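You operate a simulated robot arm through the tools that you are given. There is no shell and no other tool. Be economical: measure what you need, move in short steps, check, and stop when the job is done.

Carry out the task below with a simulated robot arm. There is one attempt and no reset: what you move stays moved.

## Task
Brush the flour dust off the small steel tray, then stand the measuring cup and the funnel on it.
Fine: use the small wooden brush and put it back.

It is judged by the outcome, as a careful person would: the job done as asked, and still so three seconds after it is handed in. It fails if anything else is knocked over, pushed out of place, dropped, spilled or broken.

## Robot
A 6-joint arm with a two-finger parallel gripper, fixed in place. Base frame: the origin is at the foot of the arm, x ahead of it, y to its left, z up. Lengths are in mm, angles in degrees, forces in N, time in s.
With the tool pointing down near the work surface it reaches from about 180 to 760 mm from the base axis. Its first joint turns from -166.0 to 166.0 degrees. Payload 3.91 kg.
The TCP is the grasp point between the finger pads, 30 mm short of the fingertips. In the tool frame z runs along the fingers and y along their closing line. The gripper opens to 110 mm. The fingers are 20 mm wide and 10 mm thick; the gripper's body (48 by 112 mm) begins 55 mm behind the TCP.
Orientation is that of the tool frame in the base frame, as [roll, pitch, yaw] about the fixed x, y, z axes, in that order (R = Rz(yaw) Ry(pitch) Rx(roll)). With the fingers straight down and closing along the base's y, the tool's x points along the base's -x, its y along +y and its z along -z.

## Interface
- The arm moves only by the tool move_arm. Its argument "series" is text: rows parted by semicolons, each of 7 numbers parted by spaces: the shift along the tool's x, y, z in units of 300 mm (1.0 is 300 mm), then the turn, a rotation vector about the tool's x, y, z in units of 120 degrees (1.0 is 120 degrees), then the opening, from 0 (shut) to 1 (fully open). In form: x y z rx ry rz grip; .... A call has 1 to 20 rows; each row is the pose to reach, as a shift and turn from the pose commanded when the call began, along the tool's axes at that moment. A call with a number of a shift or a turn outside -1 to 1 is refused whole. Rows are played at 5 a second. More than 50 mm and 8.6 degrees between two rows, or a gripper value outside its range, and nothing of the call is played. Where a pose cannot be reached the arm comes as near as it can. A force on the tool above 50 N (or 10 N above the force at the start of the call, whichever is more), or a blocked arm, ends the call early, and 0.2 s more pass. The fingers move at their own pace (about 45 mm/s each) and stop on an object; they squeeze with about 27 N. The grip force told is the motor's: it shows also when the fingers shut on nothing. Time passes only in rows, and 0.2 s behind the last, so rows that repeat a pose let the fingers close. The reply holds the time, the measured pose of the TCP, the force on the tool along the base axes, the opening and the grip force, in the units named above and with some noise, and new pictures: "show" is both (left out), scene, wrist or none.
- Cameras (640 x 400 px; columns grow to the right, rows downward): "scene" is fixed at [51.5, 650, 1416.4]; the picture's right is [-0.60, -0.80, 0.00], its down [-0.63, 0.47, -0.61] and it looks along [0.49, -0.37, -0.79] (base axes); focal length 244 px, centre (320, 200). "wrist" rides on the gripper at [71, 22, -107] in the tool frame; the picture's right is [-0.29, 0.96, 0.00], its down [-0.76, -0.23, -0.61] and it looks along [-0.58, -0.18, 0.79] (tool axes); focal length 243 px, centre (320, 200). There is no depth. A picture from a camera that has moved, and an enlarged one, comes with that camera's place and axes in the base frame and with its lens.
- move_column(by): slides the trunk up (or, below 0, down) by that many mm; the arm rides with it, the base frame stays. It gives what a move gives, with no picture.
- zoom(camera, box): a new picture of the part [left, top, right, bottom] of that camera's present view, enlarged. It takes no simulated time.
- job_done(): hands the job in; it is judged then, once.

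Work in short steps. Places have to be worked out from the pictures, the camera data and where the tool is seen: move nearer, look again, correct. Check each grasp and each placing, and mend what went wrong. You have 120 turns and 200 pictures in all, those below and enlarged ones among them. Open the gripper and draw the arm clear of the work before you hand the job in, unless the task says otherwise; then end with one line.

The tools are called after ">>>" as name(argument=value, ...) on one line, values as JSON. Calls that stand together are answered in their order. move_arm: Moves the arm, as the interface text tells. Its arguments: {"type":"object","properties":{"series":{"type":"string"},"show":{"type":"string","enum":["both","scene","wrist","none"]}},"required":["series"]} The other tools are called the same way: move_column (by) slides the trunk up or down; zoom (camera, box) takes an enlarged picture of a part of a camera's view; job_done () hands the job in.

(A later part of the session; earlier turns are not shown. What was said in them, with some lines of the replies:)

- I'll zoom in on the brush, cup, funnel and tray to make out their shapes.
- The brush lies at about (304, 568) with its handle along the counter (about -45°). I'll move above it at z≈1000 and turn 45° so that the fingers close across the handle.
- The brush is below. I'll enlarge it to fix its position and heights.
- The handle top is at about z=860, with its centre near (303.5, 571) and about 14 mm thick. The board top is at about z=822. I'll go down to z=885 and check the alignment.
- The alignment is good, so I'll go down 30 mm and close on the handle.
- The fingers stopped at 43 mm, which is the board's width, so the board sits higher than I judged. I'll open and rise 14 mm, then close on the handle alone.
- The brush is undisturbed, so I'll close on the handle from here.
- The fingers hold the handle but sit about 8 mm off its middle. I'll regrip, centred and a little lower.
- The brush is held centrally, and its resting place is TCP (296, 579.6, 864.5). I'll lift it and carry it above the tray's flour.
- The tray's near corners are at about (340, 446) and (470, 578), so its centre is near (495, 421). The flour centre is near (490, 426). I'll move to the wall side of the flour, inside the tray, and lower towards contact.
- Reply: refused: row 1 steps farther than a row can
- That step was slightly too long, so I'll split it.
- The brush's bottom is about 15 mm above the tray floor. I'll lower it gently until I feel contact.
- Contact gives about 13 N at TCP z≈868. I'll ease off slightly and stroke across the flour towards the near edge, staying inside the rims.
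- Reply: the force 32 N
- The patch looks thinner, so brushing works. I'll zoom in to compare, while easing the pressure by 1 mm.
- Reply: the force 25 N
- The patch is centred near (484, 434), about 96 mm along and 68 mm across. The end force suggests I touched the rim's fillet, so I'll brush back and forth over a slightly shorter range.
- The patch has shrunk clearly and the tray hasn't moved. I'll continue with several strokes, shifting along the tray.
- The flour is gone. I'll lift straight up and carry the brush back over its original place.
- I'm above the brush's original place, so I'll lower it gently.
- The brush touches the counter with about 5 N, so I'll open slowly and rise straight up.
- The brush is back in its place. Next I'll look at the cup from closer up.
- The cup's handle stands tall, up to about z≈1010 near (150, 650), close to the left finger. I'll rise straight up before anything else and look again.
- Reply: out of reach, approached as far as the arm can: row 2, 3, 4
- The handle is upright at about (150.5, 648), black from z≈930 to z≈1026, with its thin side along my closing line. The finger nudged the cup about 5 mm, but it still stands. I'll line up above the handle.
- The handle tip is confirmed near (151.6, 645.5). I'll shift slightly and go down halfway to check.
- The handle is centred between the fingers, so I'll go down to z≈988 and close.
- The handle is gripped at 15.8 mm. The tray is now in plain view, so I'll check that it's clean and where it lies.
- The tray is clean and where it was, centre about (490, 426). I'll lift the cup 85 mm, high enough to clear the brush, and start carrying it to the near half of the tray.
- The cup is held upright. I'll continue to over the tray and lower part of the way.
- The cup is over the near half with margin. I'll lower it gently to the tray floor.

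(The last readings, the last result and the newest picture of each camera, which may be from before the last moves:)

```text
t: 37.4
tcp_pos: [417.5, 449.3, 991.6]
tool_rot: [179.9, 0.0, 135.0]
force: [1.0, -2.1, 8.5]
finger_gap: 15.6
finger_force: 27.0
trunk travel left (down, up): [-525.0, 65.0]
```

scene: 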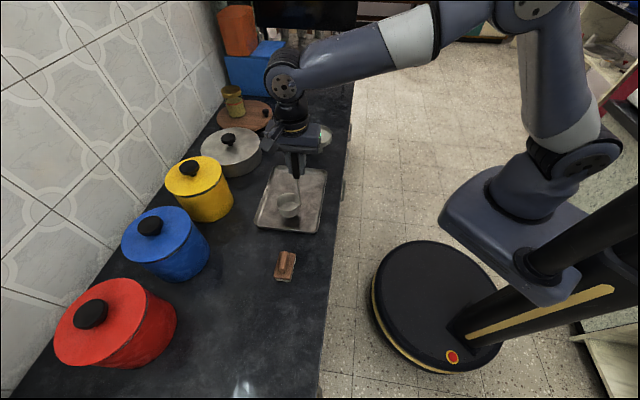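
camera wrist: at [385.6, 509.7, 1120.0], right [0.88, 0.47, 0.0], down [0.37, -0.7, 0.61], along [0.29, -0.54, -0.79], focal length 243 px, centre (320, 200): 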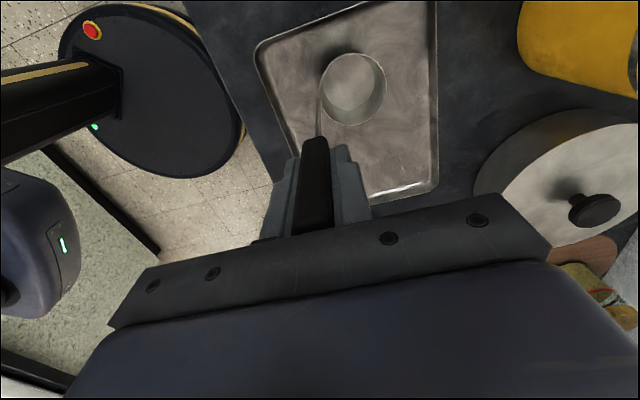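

The cup is touching the tray. I'll ease off the load, open, and rise straight up the handle.

>>> move_arm(series="0 0 -0.003 0 0 0 0; 0 0 -0.003 0 0 0 0.15; 0 0 -0.003 0 0 0 0.4; 0 0 -0.003 0 0 0 0.5; 0 0 -0.003 0 0 0 0.5; 0 0 -0.1 0 0 0 0.5; 0 0 -0.23 0 0 0 0.5; 0 0 -0.35 0 0 0 0.5; 0 0 -0.35 0 0 0 0.5")

```text
t: 39.4
tcp_pos: [419.3, 450.1, 1097.1]
tool_rot: [-179.9, 0.0, 135.0]
force: [0.0, 0.7, 0.1]
finger_gap: 54.9
finger_force: 0.1
trunk travel left (down, up): [-525.0, 65.0]
camera wrist: at [383.7, 515.9, 1202.9], right [0.88, 0.47, 0.0], down [0.37, -0.7, 0.61], along [0.29, -0.54, -0.79], focal length 243 px, centre (320, 200)
```

scene: 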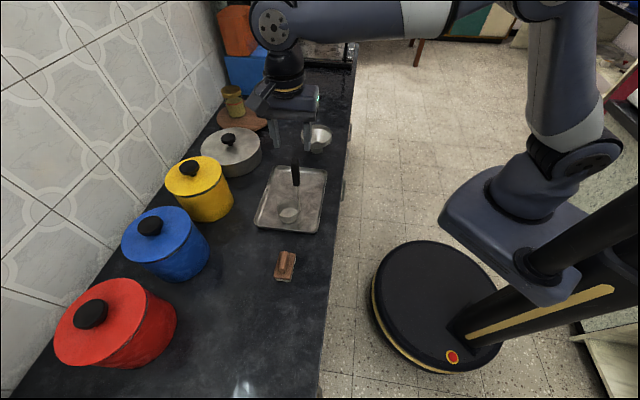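
wrist: 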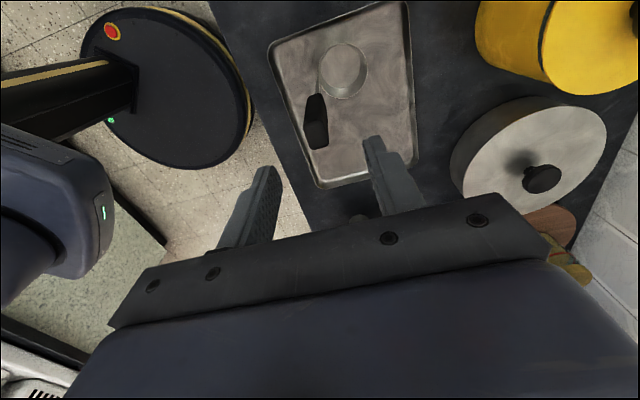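

The cup stands on the near half of the tray. The funnel is near (632, 230), with its rim at about z=871 and a radius of about 56 mm. I'll move over it while turning 90°, so that the fingers can straddle its far rim wall.

>>> move_arm(series="-0.082 0 0.0 0 0 0.0625 0.5; -0.163 0 0.0 0 0 0.125 0.5; -0.245 0 0.03 0 0 0.1875 0.5; -0.327 0 0.06 0 0 0.25 0.5; -0.408 0 0.09 0 0 0.3125 0.5; -0.49 0 0.12 0 0 0.375 0.5; -0.572 0 0.15 0 0 0.4375 0.5; -0.653 0 0.18 0 0 0.5 0.5; -0.735 0 0.21 0 0 0.5625 0.5; -0.817 0 0.24 0 0 0.625 0.5; -0.898 0 0.27 0 0 0.6875 0.5; -0.98 0 0.3 0 0 0.75 0.5; -0.98 0 0.3 0 0 0.75 0.5")

```text
t: 42.2
tcp_pos: [624.5, 240.3, 1005.7]
tool_rot: [-180.0, 0.0, 44.8]
force: [0.2, -0.6, -0.1]
finger_gap: 54.6
finger_force: 0.0
trunk travel left (down, up): [-525.0, 65.0]
camera wrist: at [689.1, 275.4, 1112.0], right [0.47, -0.88, 0.0], down [-0.7, -0.37, 0.61], along [-0.54, -0.29, -0.79], focal length 243 px, centre (320, 200)
```

scene: 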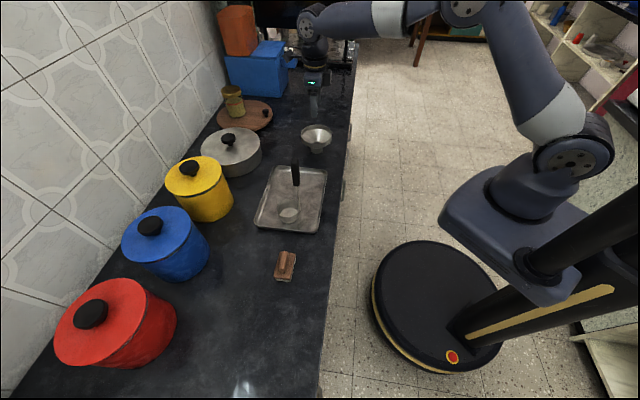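
wrist: 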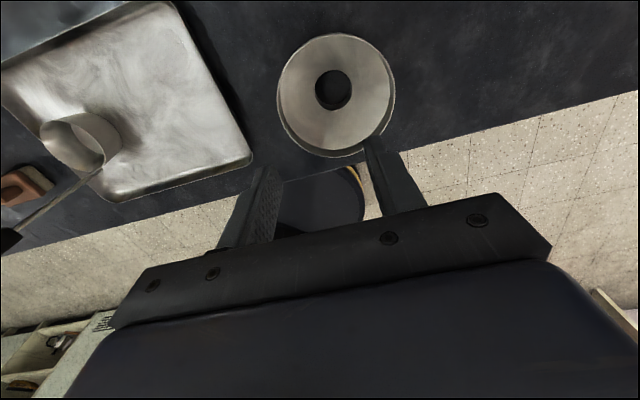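

>>> zoom(camera="wrist", box=[250, 20, 430, 170])

>>> zoom(camera="scene", box=[260, 100, 360, 240])

```text
2.67 times, centred on (340, 95) of wrist
camera zoom: at [689.1, 275.4, 1112.0], right [0.47, -0.88, 0.0], down [-0.7, -0.37, 0.61], along [-0.54, -0.29, -0.79], focal length 647 px, centre (267, 480)
```

zoom: 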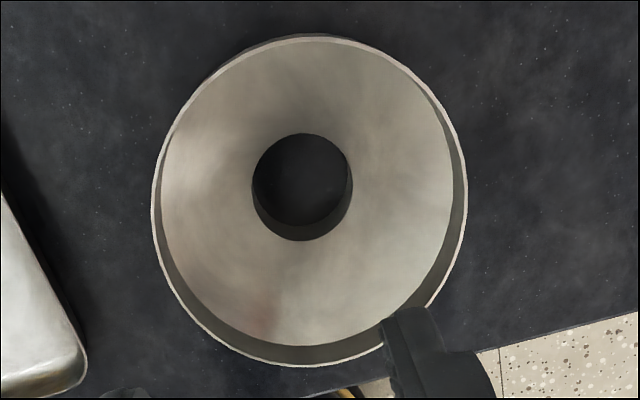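

```text
2.86 times, centred on (310, 170) of scene
camera zoom: at [51.5, 650.0, 1416.4], right [-0.6, -0.8, 0.0], down [-0.63, 0.47, -0.61], along [0.49, -0.37, -0.79], focal length 696 px, centre (349, 286)
```

zoom: 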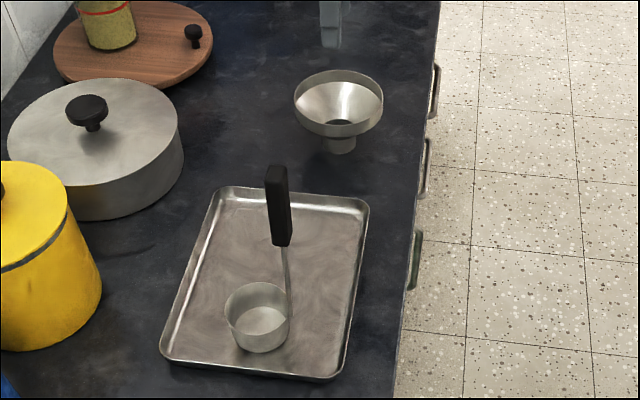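

The funnel has a vertical collar, R≈56 mm, centred near (640, 229). I'll move over the far wall at about (679.5, 189.5), set a 40 mm opening, and come down to just above the rim.

>>> move_arm(series="0.005 0.125 0 0 0 0 0.36; 0.01 0.25 0 0 0 0 0.36; 0.01 0.25 0.1 0 0 0 0.36; 0.01 0.25 0.2 0 0 0 0.36; 0.01 0.25 0.3 0 0 0 0.36; 0.01 0.25 0.3 0 0 0 0.36")

>>> zoom(camera="scene", box=[270, 70, 370, 170])

```text
t: 43.6
tcp_pos: [679.7, 190.4, 915.8]
tool_rot: [-180.0, 0.0, 45.1]
force: [0.3, -0.6, 0.0]
finger_gap: 39.7
finger_force: 0.0
trunk travel left (down, up): [-525.0, 65.0]
camera wrist: at [745.0, 226.0, 1023.3], right [0.47, -0.88, 0.0], down [-0.7, -0.37, 0.61], along [-0.54, -0.29, -0.79], focal length 243 px, centre (320, 200)
```

scene: 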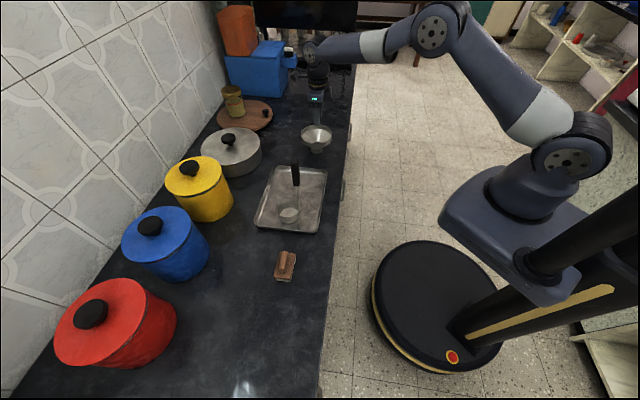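
wrist: 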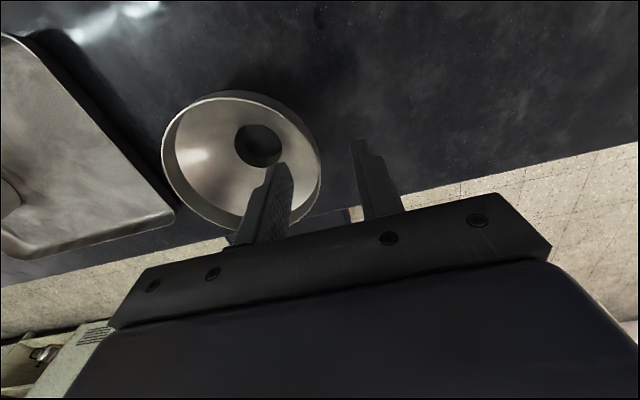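

```text
4.00 times, centred on (320, 120) of scene
camera zoom: at [51.5, 650.0, 1416.4], right [-0.6, -0.8, 0.0], down [-0.63, 0.47, -0.61], along [0.49, -0.37, -0.79], focal length 975 px, centre (320, 520)
```

zoom: 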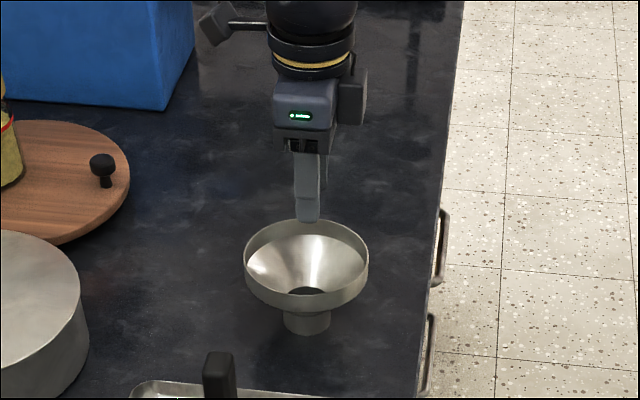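

The fingers straddle the far wall. I'll go down to TCP z≈887 with a small centring shift, then check depth before closing.

>>> move_arm(series="0.012 -0.01 0.05 0 0 0 0.36; 0.012 -0.01 0.096 0 0 0 0.36; 0.012 -0.01 0.096 0 0 0 0.36")

>>> zoom(camera="scene", box=[285, 90, 345, 150])

>>> zoom(camera="wrist", box=[140, 80, 420, 255])

```text
t: 44.4
tcp_pos: [680.1, 195.7, 887.1]
tool_rot: [-180.0, 0.1, 45.0]
force: [0.0, 0.3, 0.0]
finger_gap: 39.5
finger_force: 0.2
trunk travel left (down, up): [-525.0, 65.0]
camera wrist: at [745.7, 230.8, 994.5], right [0.47, -0.88, 0.0], down [-0.7, -0.37, 0.61], along [-0.54, -0.29, -0.79], focal length 243 px, centre (320, 200)
```

scene: 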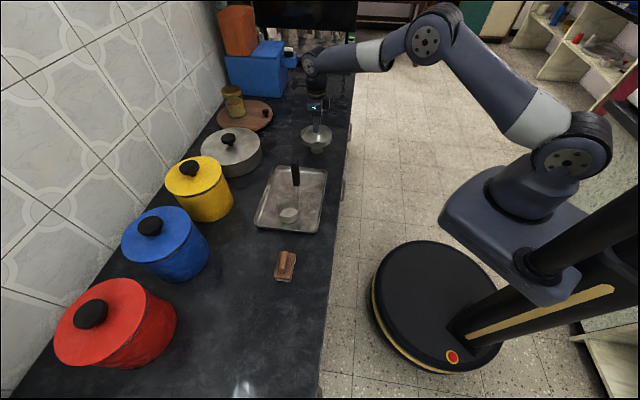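
wrist: 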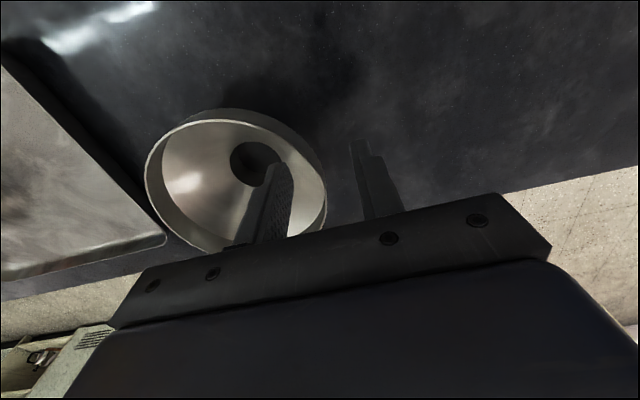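

```text
6.67 times, centred on (315, 120) of scene
camera zoom: at [51.5, 650.0, 1416.4], right [-0.6, -0.8, 0.0], down [-0.63, 0.47, -0.61], along [0.49, -0.37, -0.79], focal length 1625 px, centre (353, 733)
```

zoom: 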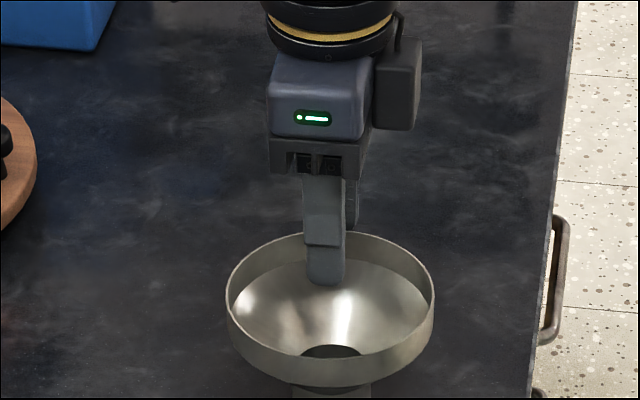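

```text
2.29 times, centred on (280, 168) of wrist
camera zoom: at [745.7, 230.8, 994.5], right [0.47, -0.88, 0.0], down [-0.7, -0.37, 0.61], along [-0.54, -0.29, -0.79], focal length 555 px, centre (411, 274)
```

zoom: 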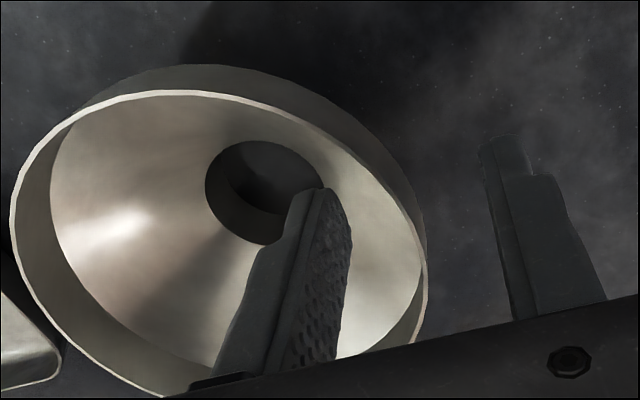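

The inner fingertip is inside the rim and the outer one is outside. I'll close on the wall.

>>> move_arm(series="0 0 0 0 0 0 0.2; 0 0 0 0 0 0 0.1; 0 0 0 0 0 0 0; 0 0 0 0 0 0 0; 0 0 0 0 0 0 0")

>>> zoom(camera="scene", box=[285, 90, 345, 150])

```text
t: 45.6
tcp_pos: [680.7, 195.7, 887.9]
tool_rot: [180.0, 0.0, 45.0]
force: [-1.7, 0.6, 2.4]
finger_gap: 1.9
finger_force: 26.9
trunk travel left (down, up): [-525.0, 65.0]
camera wrist: at [745.5, 230.9, 994.8], right [0.47, -0.88, 0.0], down [-0.7, -0.37, 0.61], along [-0.54, -0.29, -0.79], focal length 243 px, centre (320, 200)
```

scene: 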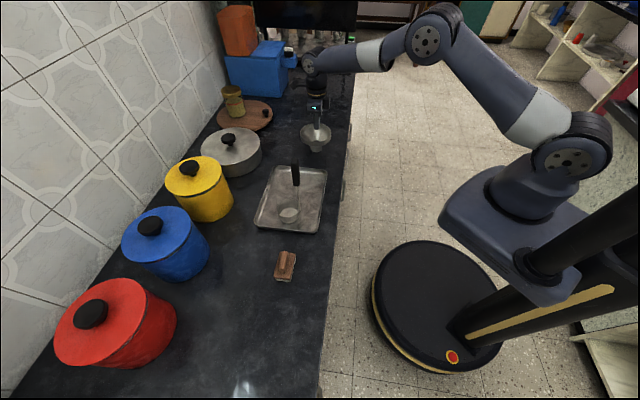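
wrist: 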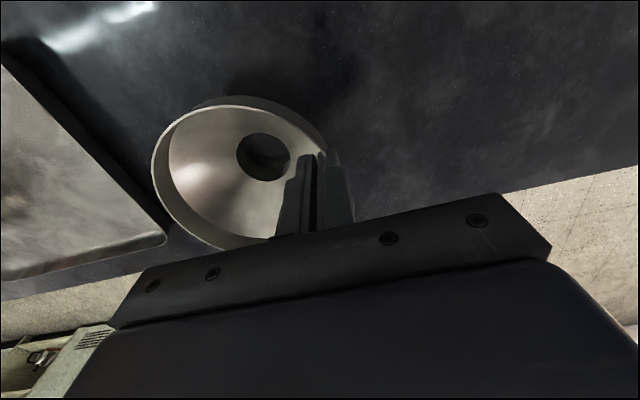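

```text
6.67 times, centred on (315, 120) of scene
camera zoom: at [51.5, 650.0, 1416.4], right [-0.6, -0.8, 0.0], down [-0.63, 0.47, -0.61], along [0.49, -0.37, -0.79], focal length 1625 px, centre (353, 733)
```

zoom: 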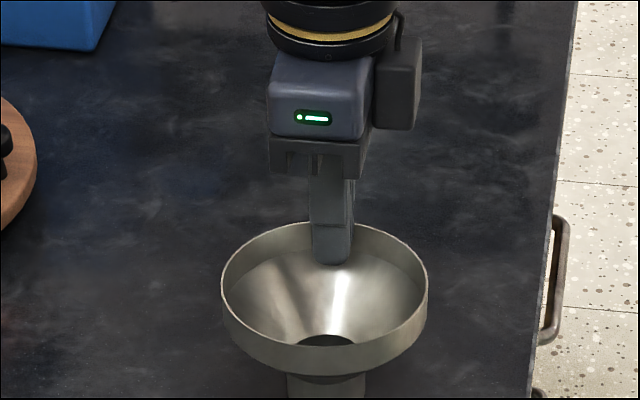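

The wall is gripped at 1.9 mm. I'll lift 20 mm and then 60 mm, and look for any tilt.

>>> move_arm(series="0 0 -0.03 0 0 0 0; 0 0 -0.07 0 0 0 0; 0 0 -0.13 0 0 0 0; 0 0 -0.2 0 0 0 0; 0 0 -0.2 0 0 0 0")

>>> zoom(camera="scene", box=[265, 60, 365, 160])

```text
t: 46.8
tcp_pos: [680.2, 197.1, 946.0]
tool_rot: [-179.9, 0.0, 45.0]
force: [0.1, -0.8, -0.5]
finger_gap: 1.7
finger_force: 26.6
trunk travel left (down, up): [-525.0, 65.0]
camera wrist: at [746.1, 232.3, 1053.6], right [0.47, -0.88, 0.0], down [-0.7, -0.37, 0.61], along [-0.54, -0.29, -0.79], focal length 243 px, centre (320, 200)
```

scene: 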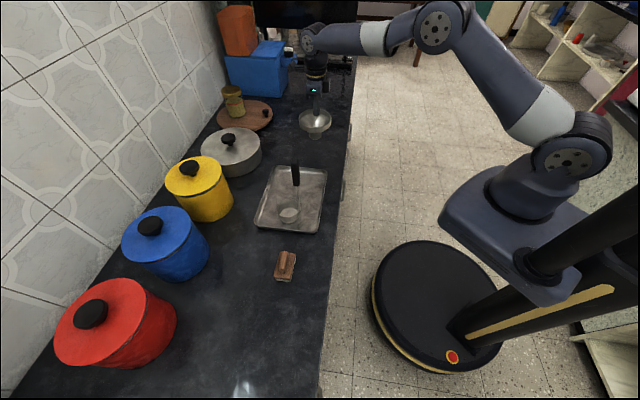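
wrist: 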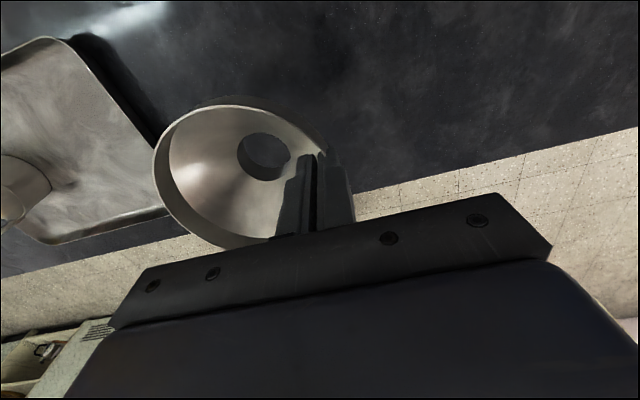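

```text
4.00 times, centred on (315, 110) of scene
camera zoom: at [51.5, 650.0, 1416.4], right [-0.6, -0.8, 0.0], down [-0.63, 0.47, -0.61], along [0.49, -0.37, -0.79], focal length 975 px, centre (340, 560)
```

zoom: 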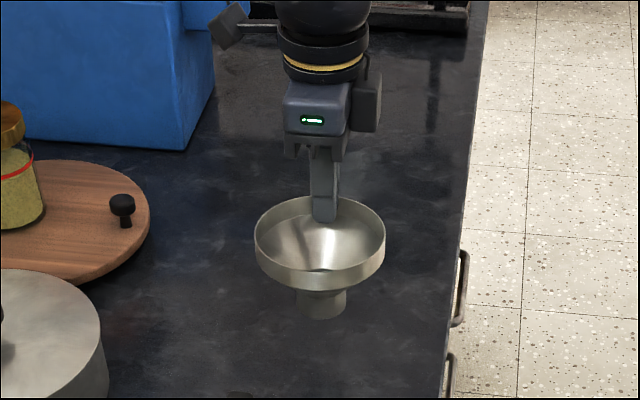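

The funnel hangs steady in the grip. I'll carry it over the far half of the tray, target centre about (527, 389), and lower partway.

>>> move_arm(series="0.02 -0.13 0 0 0 0 0; 0.04 -0.26 0 0 0 0 0; 0.06 -0.39 0 0 0 0 0; 0.08 -0.52 0 0 0 0 0; 0.098 -0.64 0 0 0 0 0; 0.098 -0.64 0.06 0 0 0 0; 0.098 -0.64 0.12 0 0 0 0; 0.098 -0.64 0.12 0 0 0 0")

>>> zoom(camera="scene", box=[240, 130, 350, 240])

```text
t: 48.6
tcp_pos: [563.1, 353.1, 911.2]
tool_rot: [-180.0, 0.1, 45.0]
force: [-0.3, 0.0, -0.6]
finger_gap: 1.8
finger_force: 27.4
trunk travel left (down, up): [-525.0, 65.0]
camera wrist: at [629.2, 388.1, 1017.7], right [0.47, -0.88, 0.0], down [-0.7, -0.37, 0.61], along [-0.54, -0.29, -0.79], focal length 243 px, centre (320, 200)
```

scene: 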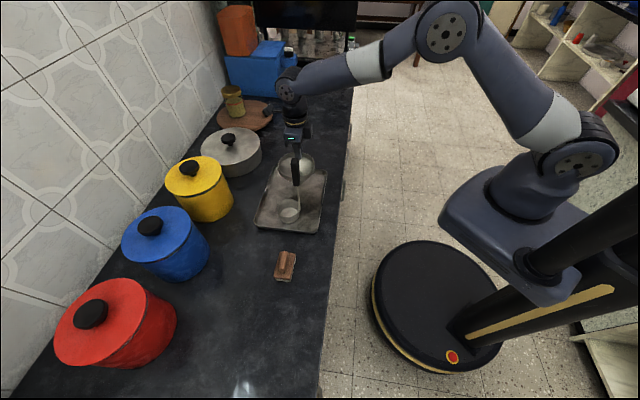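
wrist: 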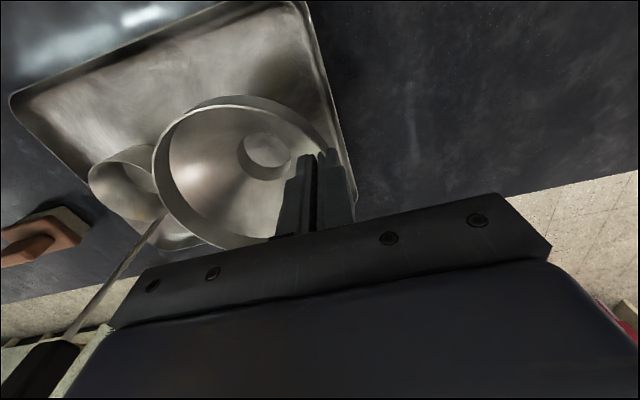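

```text
3.64 times, centred on (295, 185) of scene
camera zoom: at [51.5, 650.0, 1416.4], right [-0.6, -0.8, 0.0], down [-0.63, 0.47, -0.61], along [0.49, -0.37, -0.79], focal length 886 px, centre (411, 254)
```

zoom: 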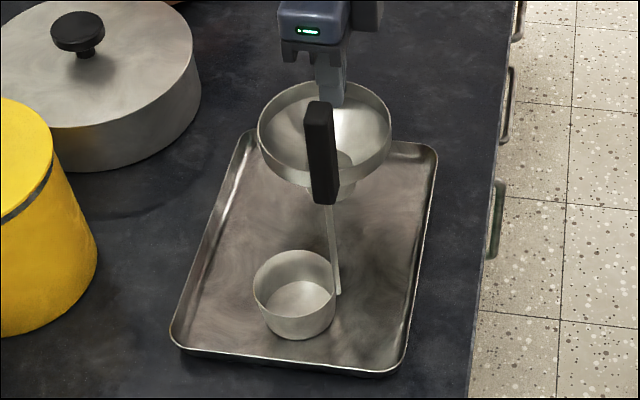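

The funnel is over the far half, clear of the cup. I'll lower it gently.

>>> move_arm(series="0 0 0.03 0 0 0 0; 0 0 0.05 0 0 0 0; 0 0 0.06 0 0 0 0; 0 0 0.06 0 0 0 0", show="none")

>>> move_arm(series="0 0 0.004 0 0 0 0; 0 0 0.007 0 0 0 0; 0 0 0.007 0 0 0 0", show="none")

```text
t: 49.6
tcp_pos: [564.5, 351.9, 893.8]
tool_rot: [180.0, 0.0, 45.0]
force: [0.8, 0.5, -1.0]
finger_gap: 1.5
finger_force: 27.4
trunk travel left (down, up): [-525.0, 65.0]
```

```text
t: 50.4
tcp_pos: [564.1, 351.0, 889.8]
tool_rot: [-180.0, -0.2, 45.0]
force: [0.0, -1.5, 7.3]
finger_gap: 2.1
finger_force: 27.4
trunk travel left (down, up): [-525.0, 65.0]
```

The funnel touches the tray with about 7 N. I'll check that it sits level before releasing.

>>> zoom(camera="scene", box=[250, 120, 350, 240])

>>> zoom(camera="wrist", box=[60, 60, 380, 260])

```text
3.33 times, centred on (300, 180) of scene
camera zoom: at [51.5, 650.0, 1416.4], right [-0.6, -0.8, 0.0], down [-0.63, 0.47, -0.61], along [0.49, -0.37, -0.79], focal length 813 px, centre (387, 267)
```

zoom: 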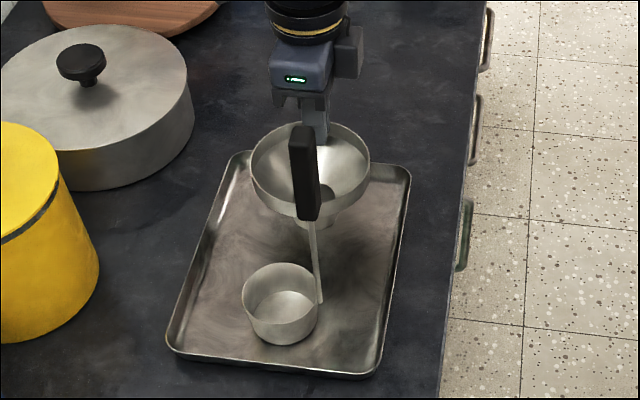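

```text
2.00 times, centred on (220, 160) of wrist
camera zoom: at [629.6, 386.4, 998.8], right [0.47, -0.88, 0.0], down [-0.7, -0.37, 0.61], along [-0.54, -0.29, -0.79], focal length 485 px, centre (520, 280)
```

zoom: 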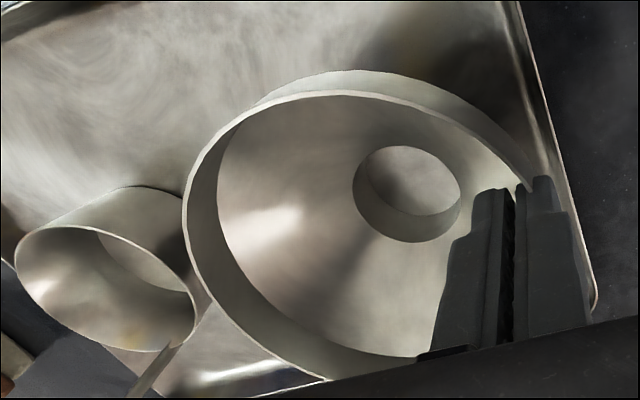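

It looks nearly level on the tray floor. I'll open gently and rise straight up.

>>> move_arm(series="0 0 0 0 0 0 0.05; 0 0 0 0 0 0 0.15; 0 0 0 0 0 0 0.3; 0 0 0 0 0 0 0.3; 0 0 -0.04 0 0 0 0.3; 0 0 -0.1 0 0 0 0.3; 0 0 -0.2 0 0 0 0.3; 0 0 -0.35 0 0 0 0.3; 0 0 -0.35 0 0 0 0.3")

>>> zoom(camera="scene", box=[250, 120, 350, 240])

```text
t: 52.4
tcp_pos: [564.0, 350.1, 995.8]
tool_rot: [-180.0, 0.0, 45.0]
force: [-1.5, 0.3, 0.7]
finger_gap: 33.1
finger_force: 0.1
trunk travel left (down, up): [-525.0, 65.0]
camera wrist: at [629.7, 385.6, 1102.0], right [0.47, -0.88, 0.0], down [-0.7, -0.37, 0.61], along [-0.54, -0.29, -0.79], focal length 243 px, centre (320, 200)
```

scene: 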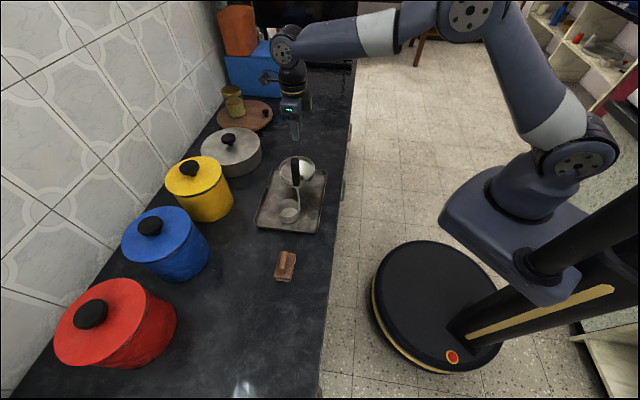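
wrist: 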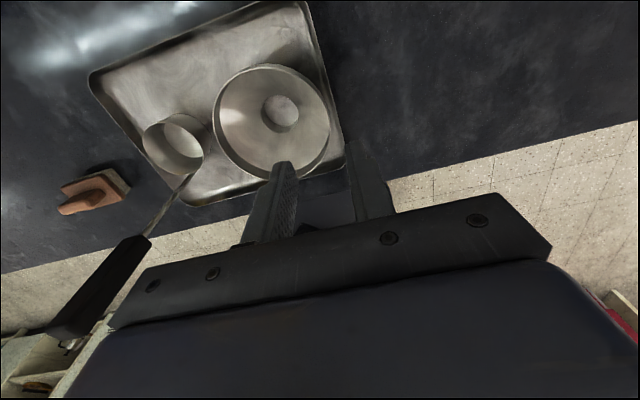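

```text
3.33 times, centred on (300, 180) of scene
camera zoom: at [51.5, 650.0, 1416.4], right [-0.6, -0.8, 0.0], down [-0.63, 0.47, -0.61], along [0.49, -0.37, -0.79], focal length 813 px, centre (387, 267)
```

zoom: 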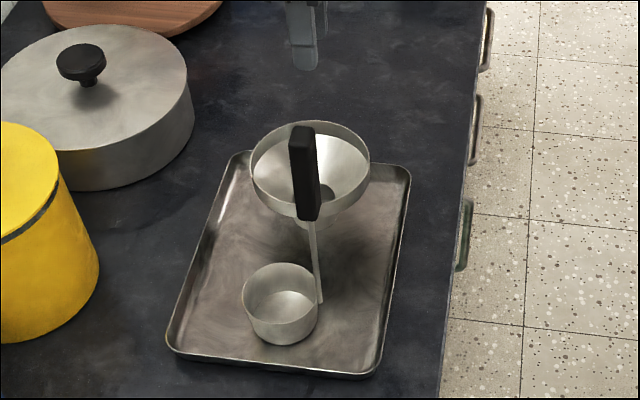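

Both items stand on the clean tray. I'll draw the arm clear, and then check everything once more.

>>> move_arm(series="0 0.06 -0.1 0 0 0 0.3; -0.12 0.12 -0.12 0 0 0 0.3; -0.25 0.17 -0.14 0 0 0 0.3; -0.38 0.2 -0.16 0 0 0 0.3; -0.5 0.2 -0.16 0 0 0 0.3; -0.5 0.2 -0.16 0 0 0 0.3; -0.5 0.2 -0.16 0 0 0 0.3; -0.5 0.2 -0.16 0 0 0 0.3", show="scene")

>>> zoom(camera="scene", box=[200, 110, 360, 290])

```text
t: 54.2
tcp_pos: [501.5, 203.0, 1044.5]
tool_rot: [180.0, 0.0, 45.0]
force: [0.3, 0.6, 0.7]
finger_gap: 33.3
finger_force: 0.1
trunk travel left (down, up): [-525.0, 65.0]
```

scene: 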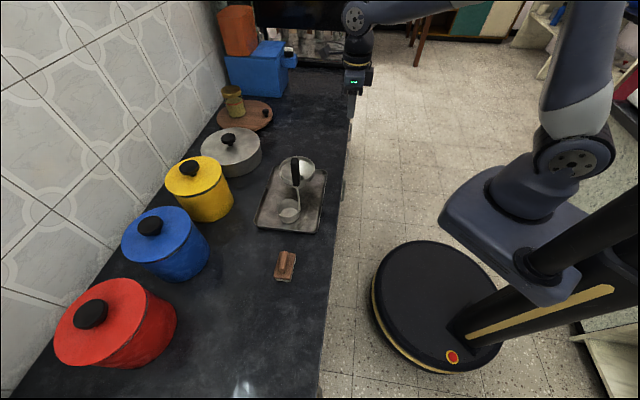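

```text
2.22 times, centred on (280, 200) of scene
camera zoom: at [51.5, 650.0, 1416.4], right [-0.6, -0.8, 0.0], down [-0.63, 0.47, -0.61], along [0.49, -0.37, -0.79], focal length 542 px, centre (409, 200)
```

zoom: 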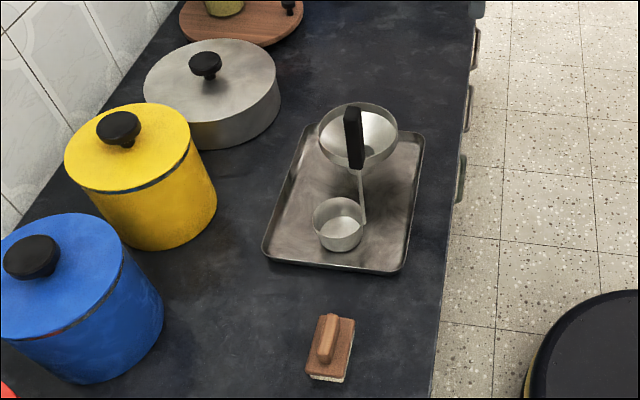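

The final view shows the tray clean, the cup and funnel standing on it, the brush back in its place and the arm clear, so I'm handing the job in.

>>> job_done()

```text
The job is handed in.
```

The flour is brushed off the tray, the measuring cup and funnel stand on it, and the wooden brush is back where it was; a finger nudged the cup about 5 mm before I picked it up, but it stayed upright.
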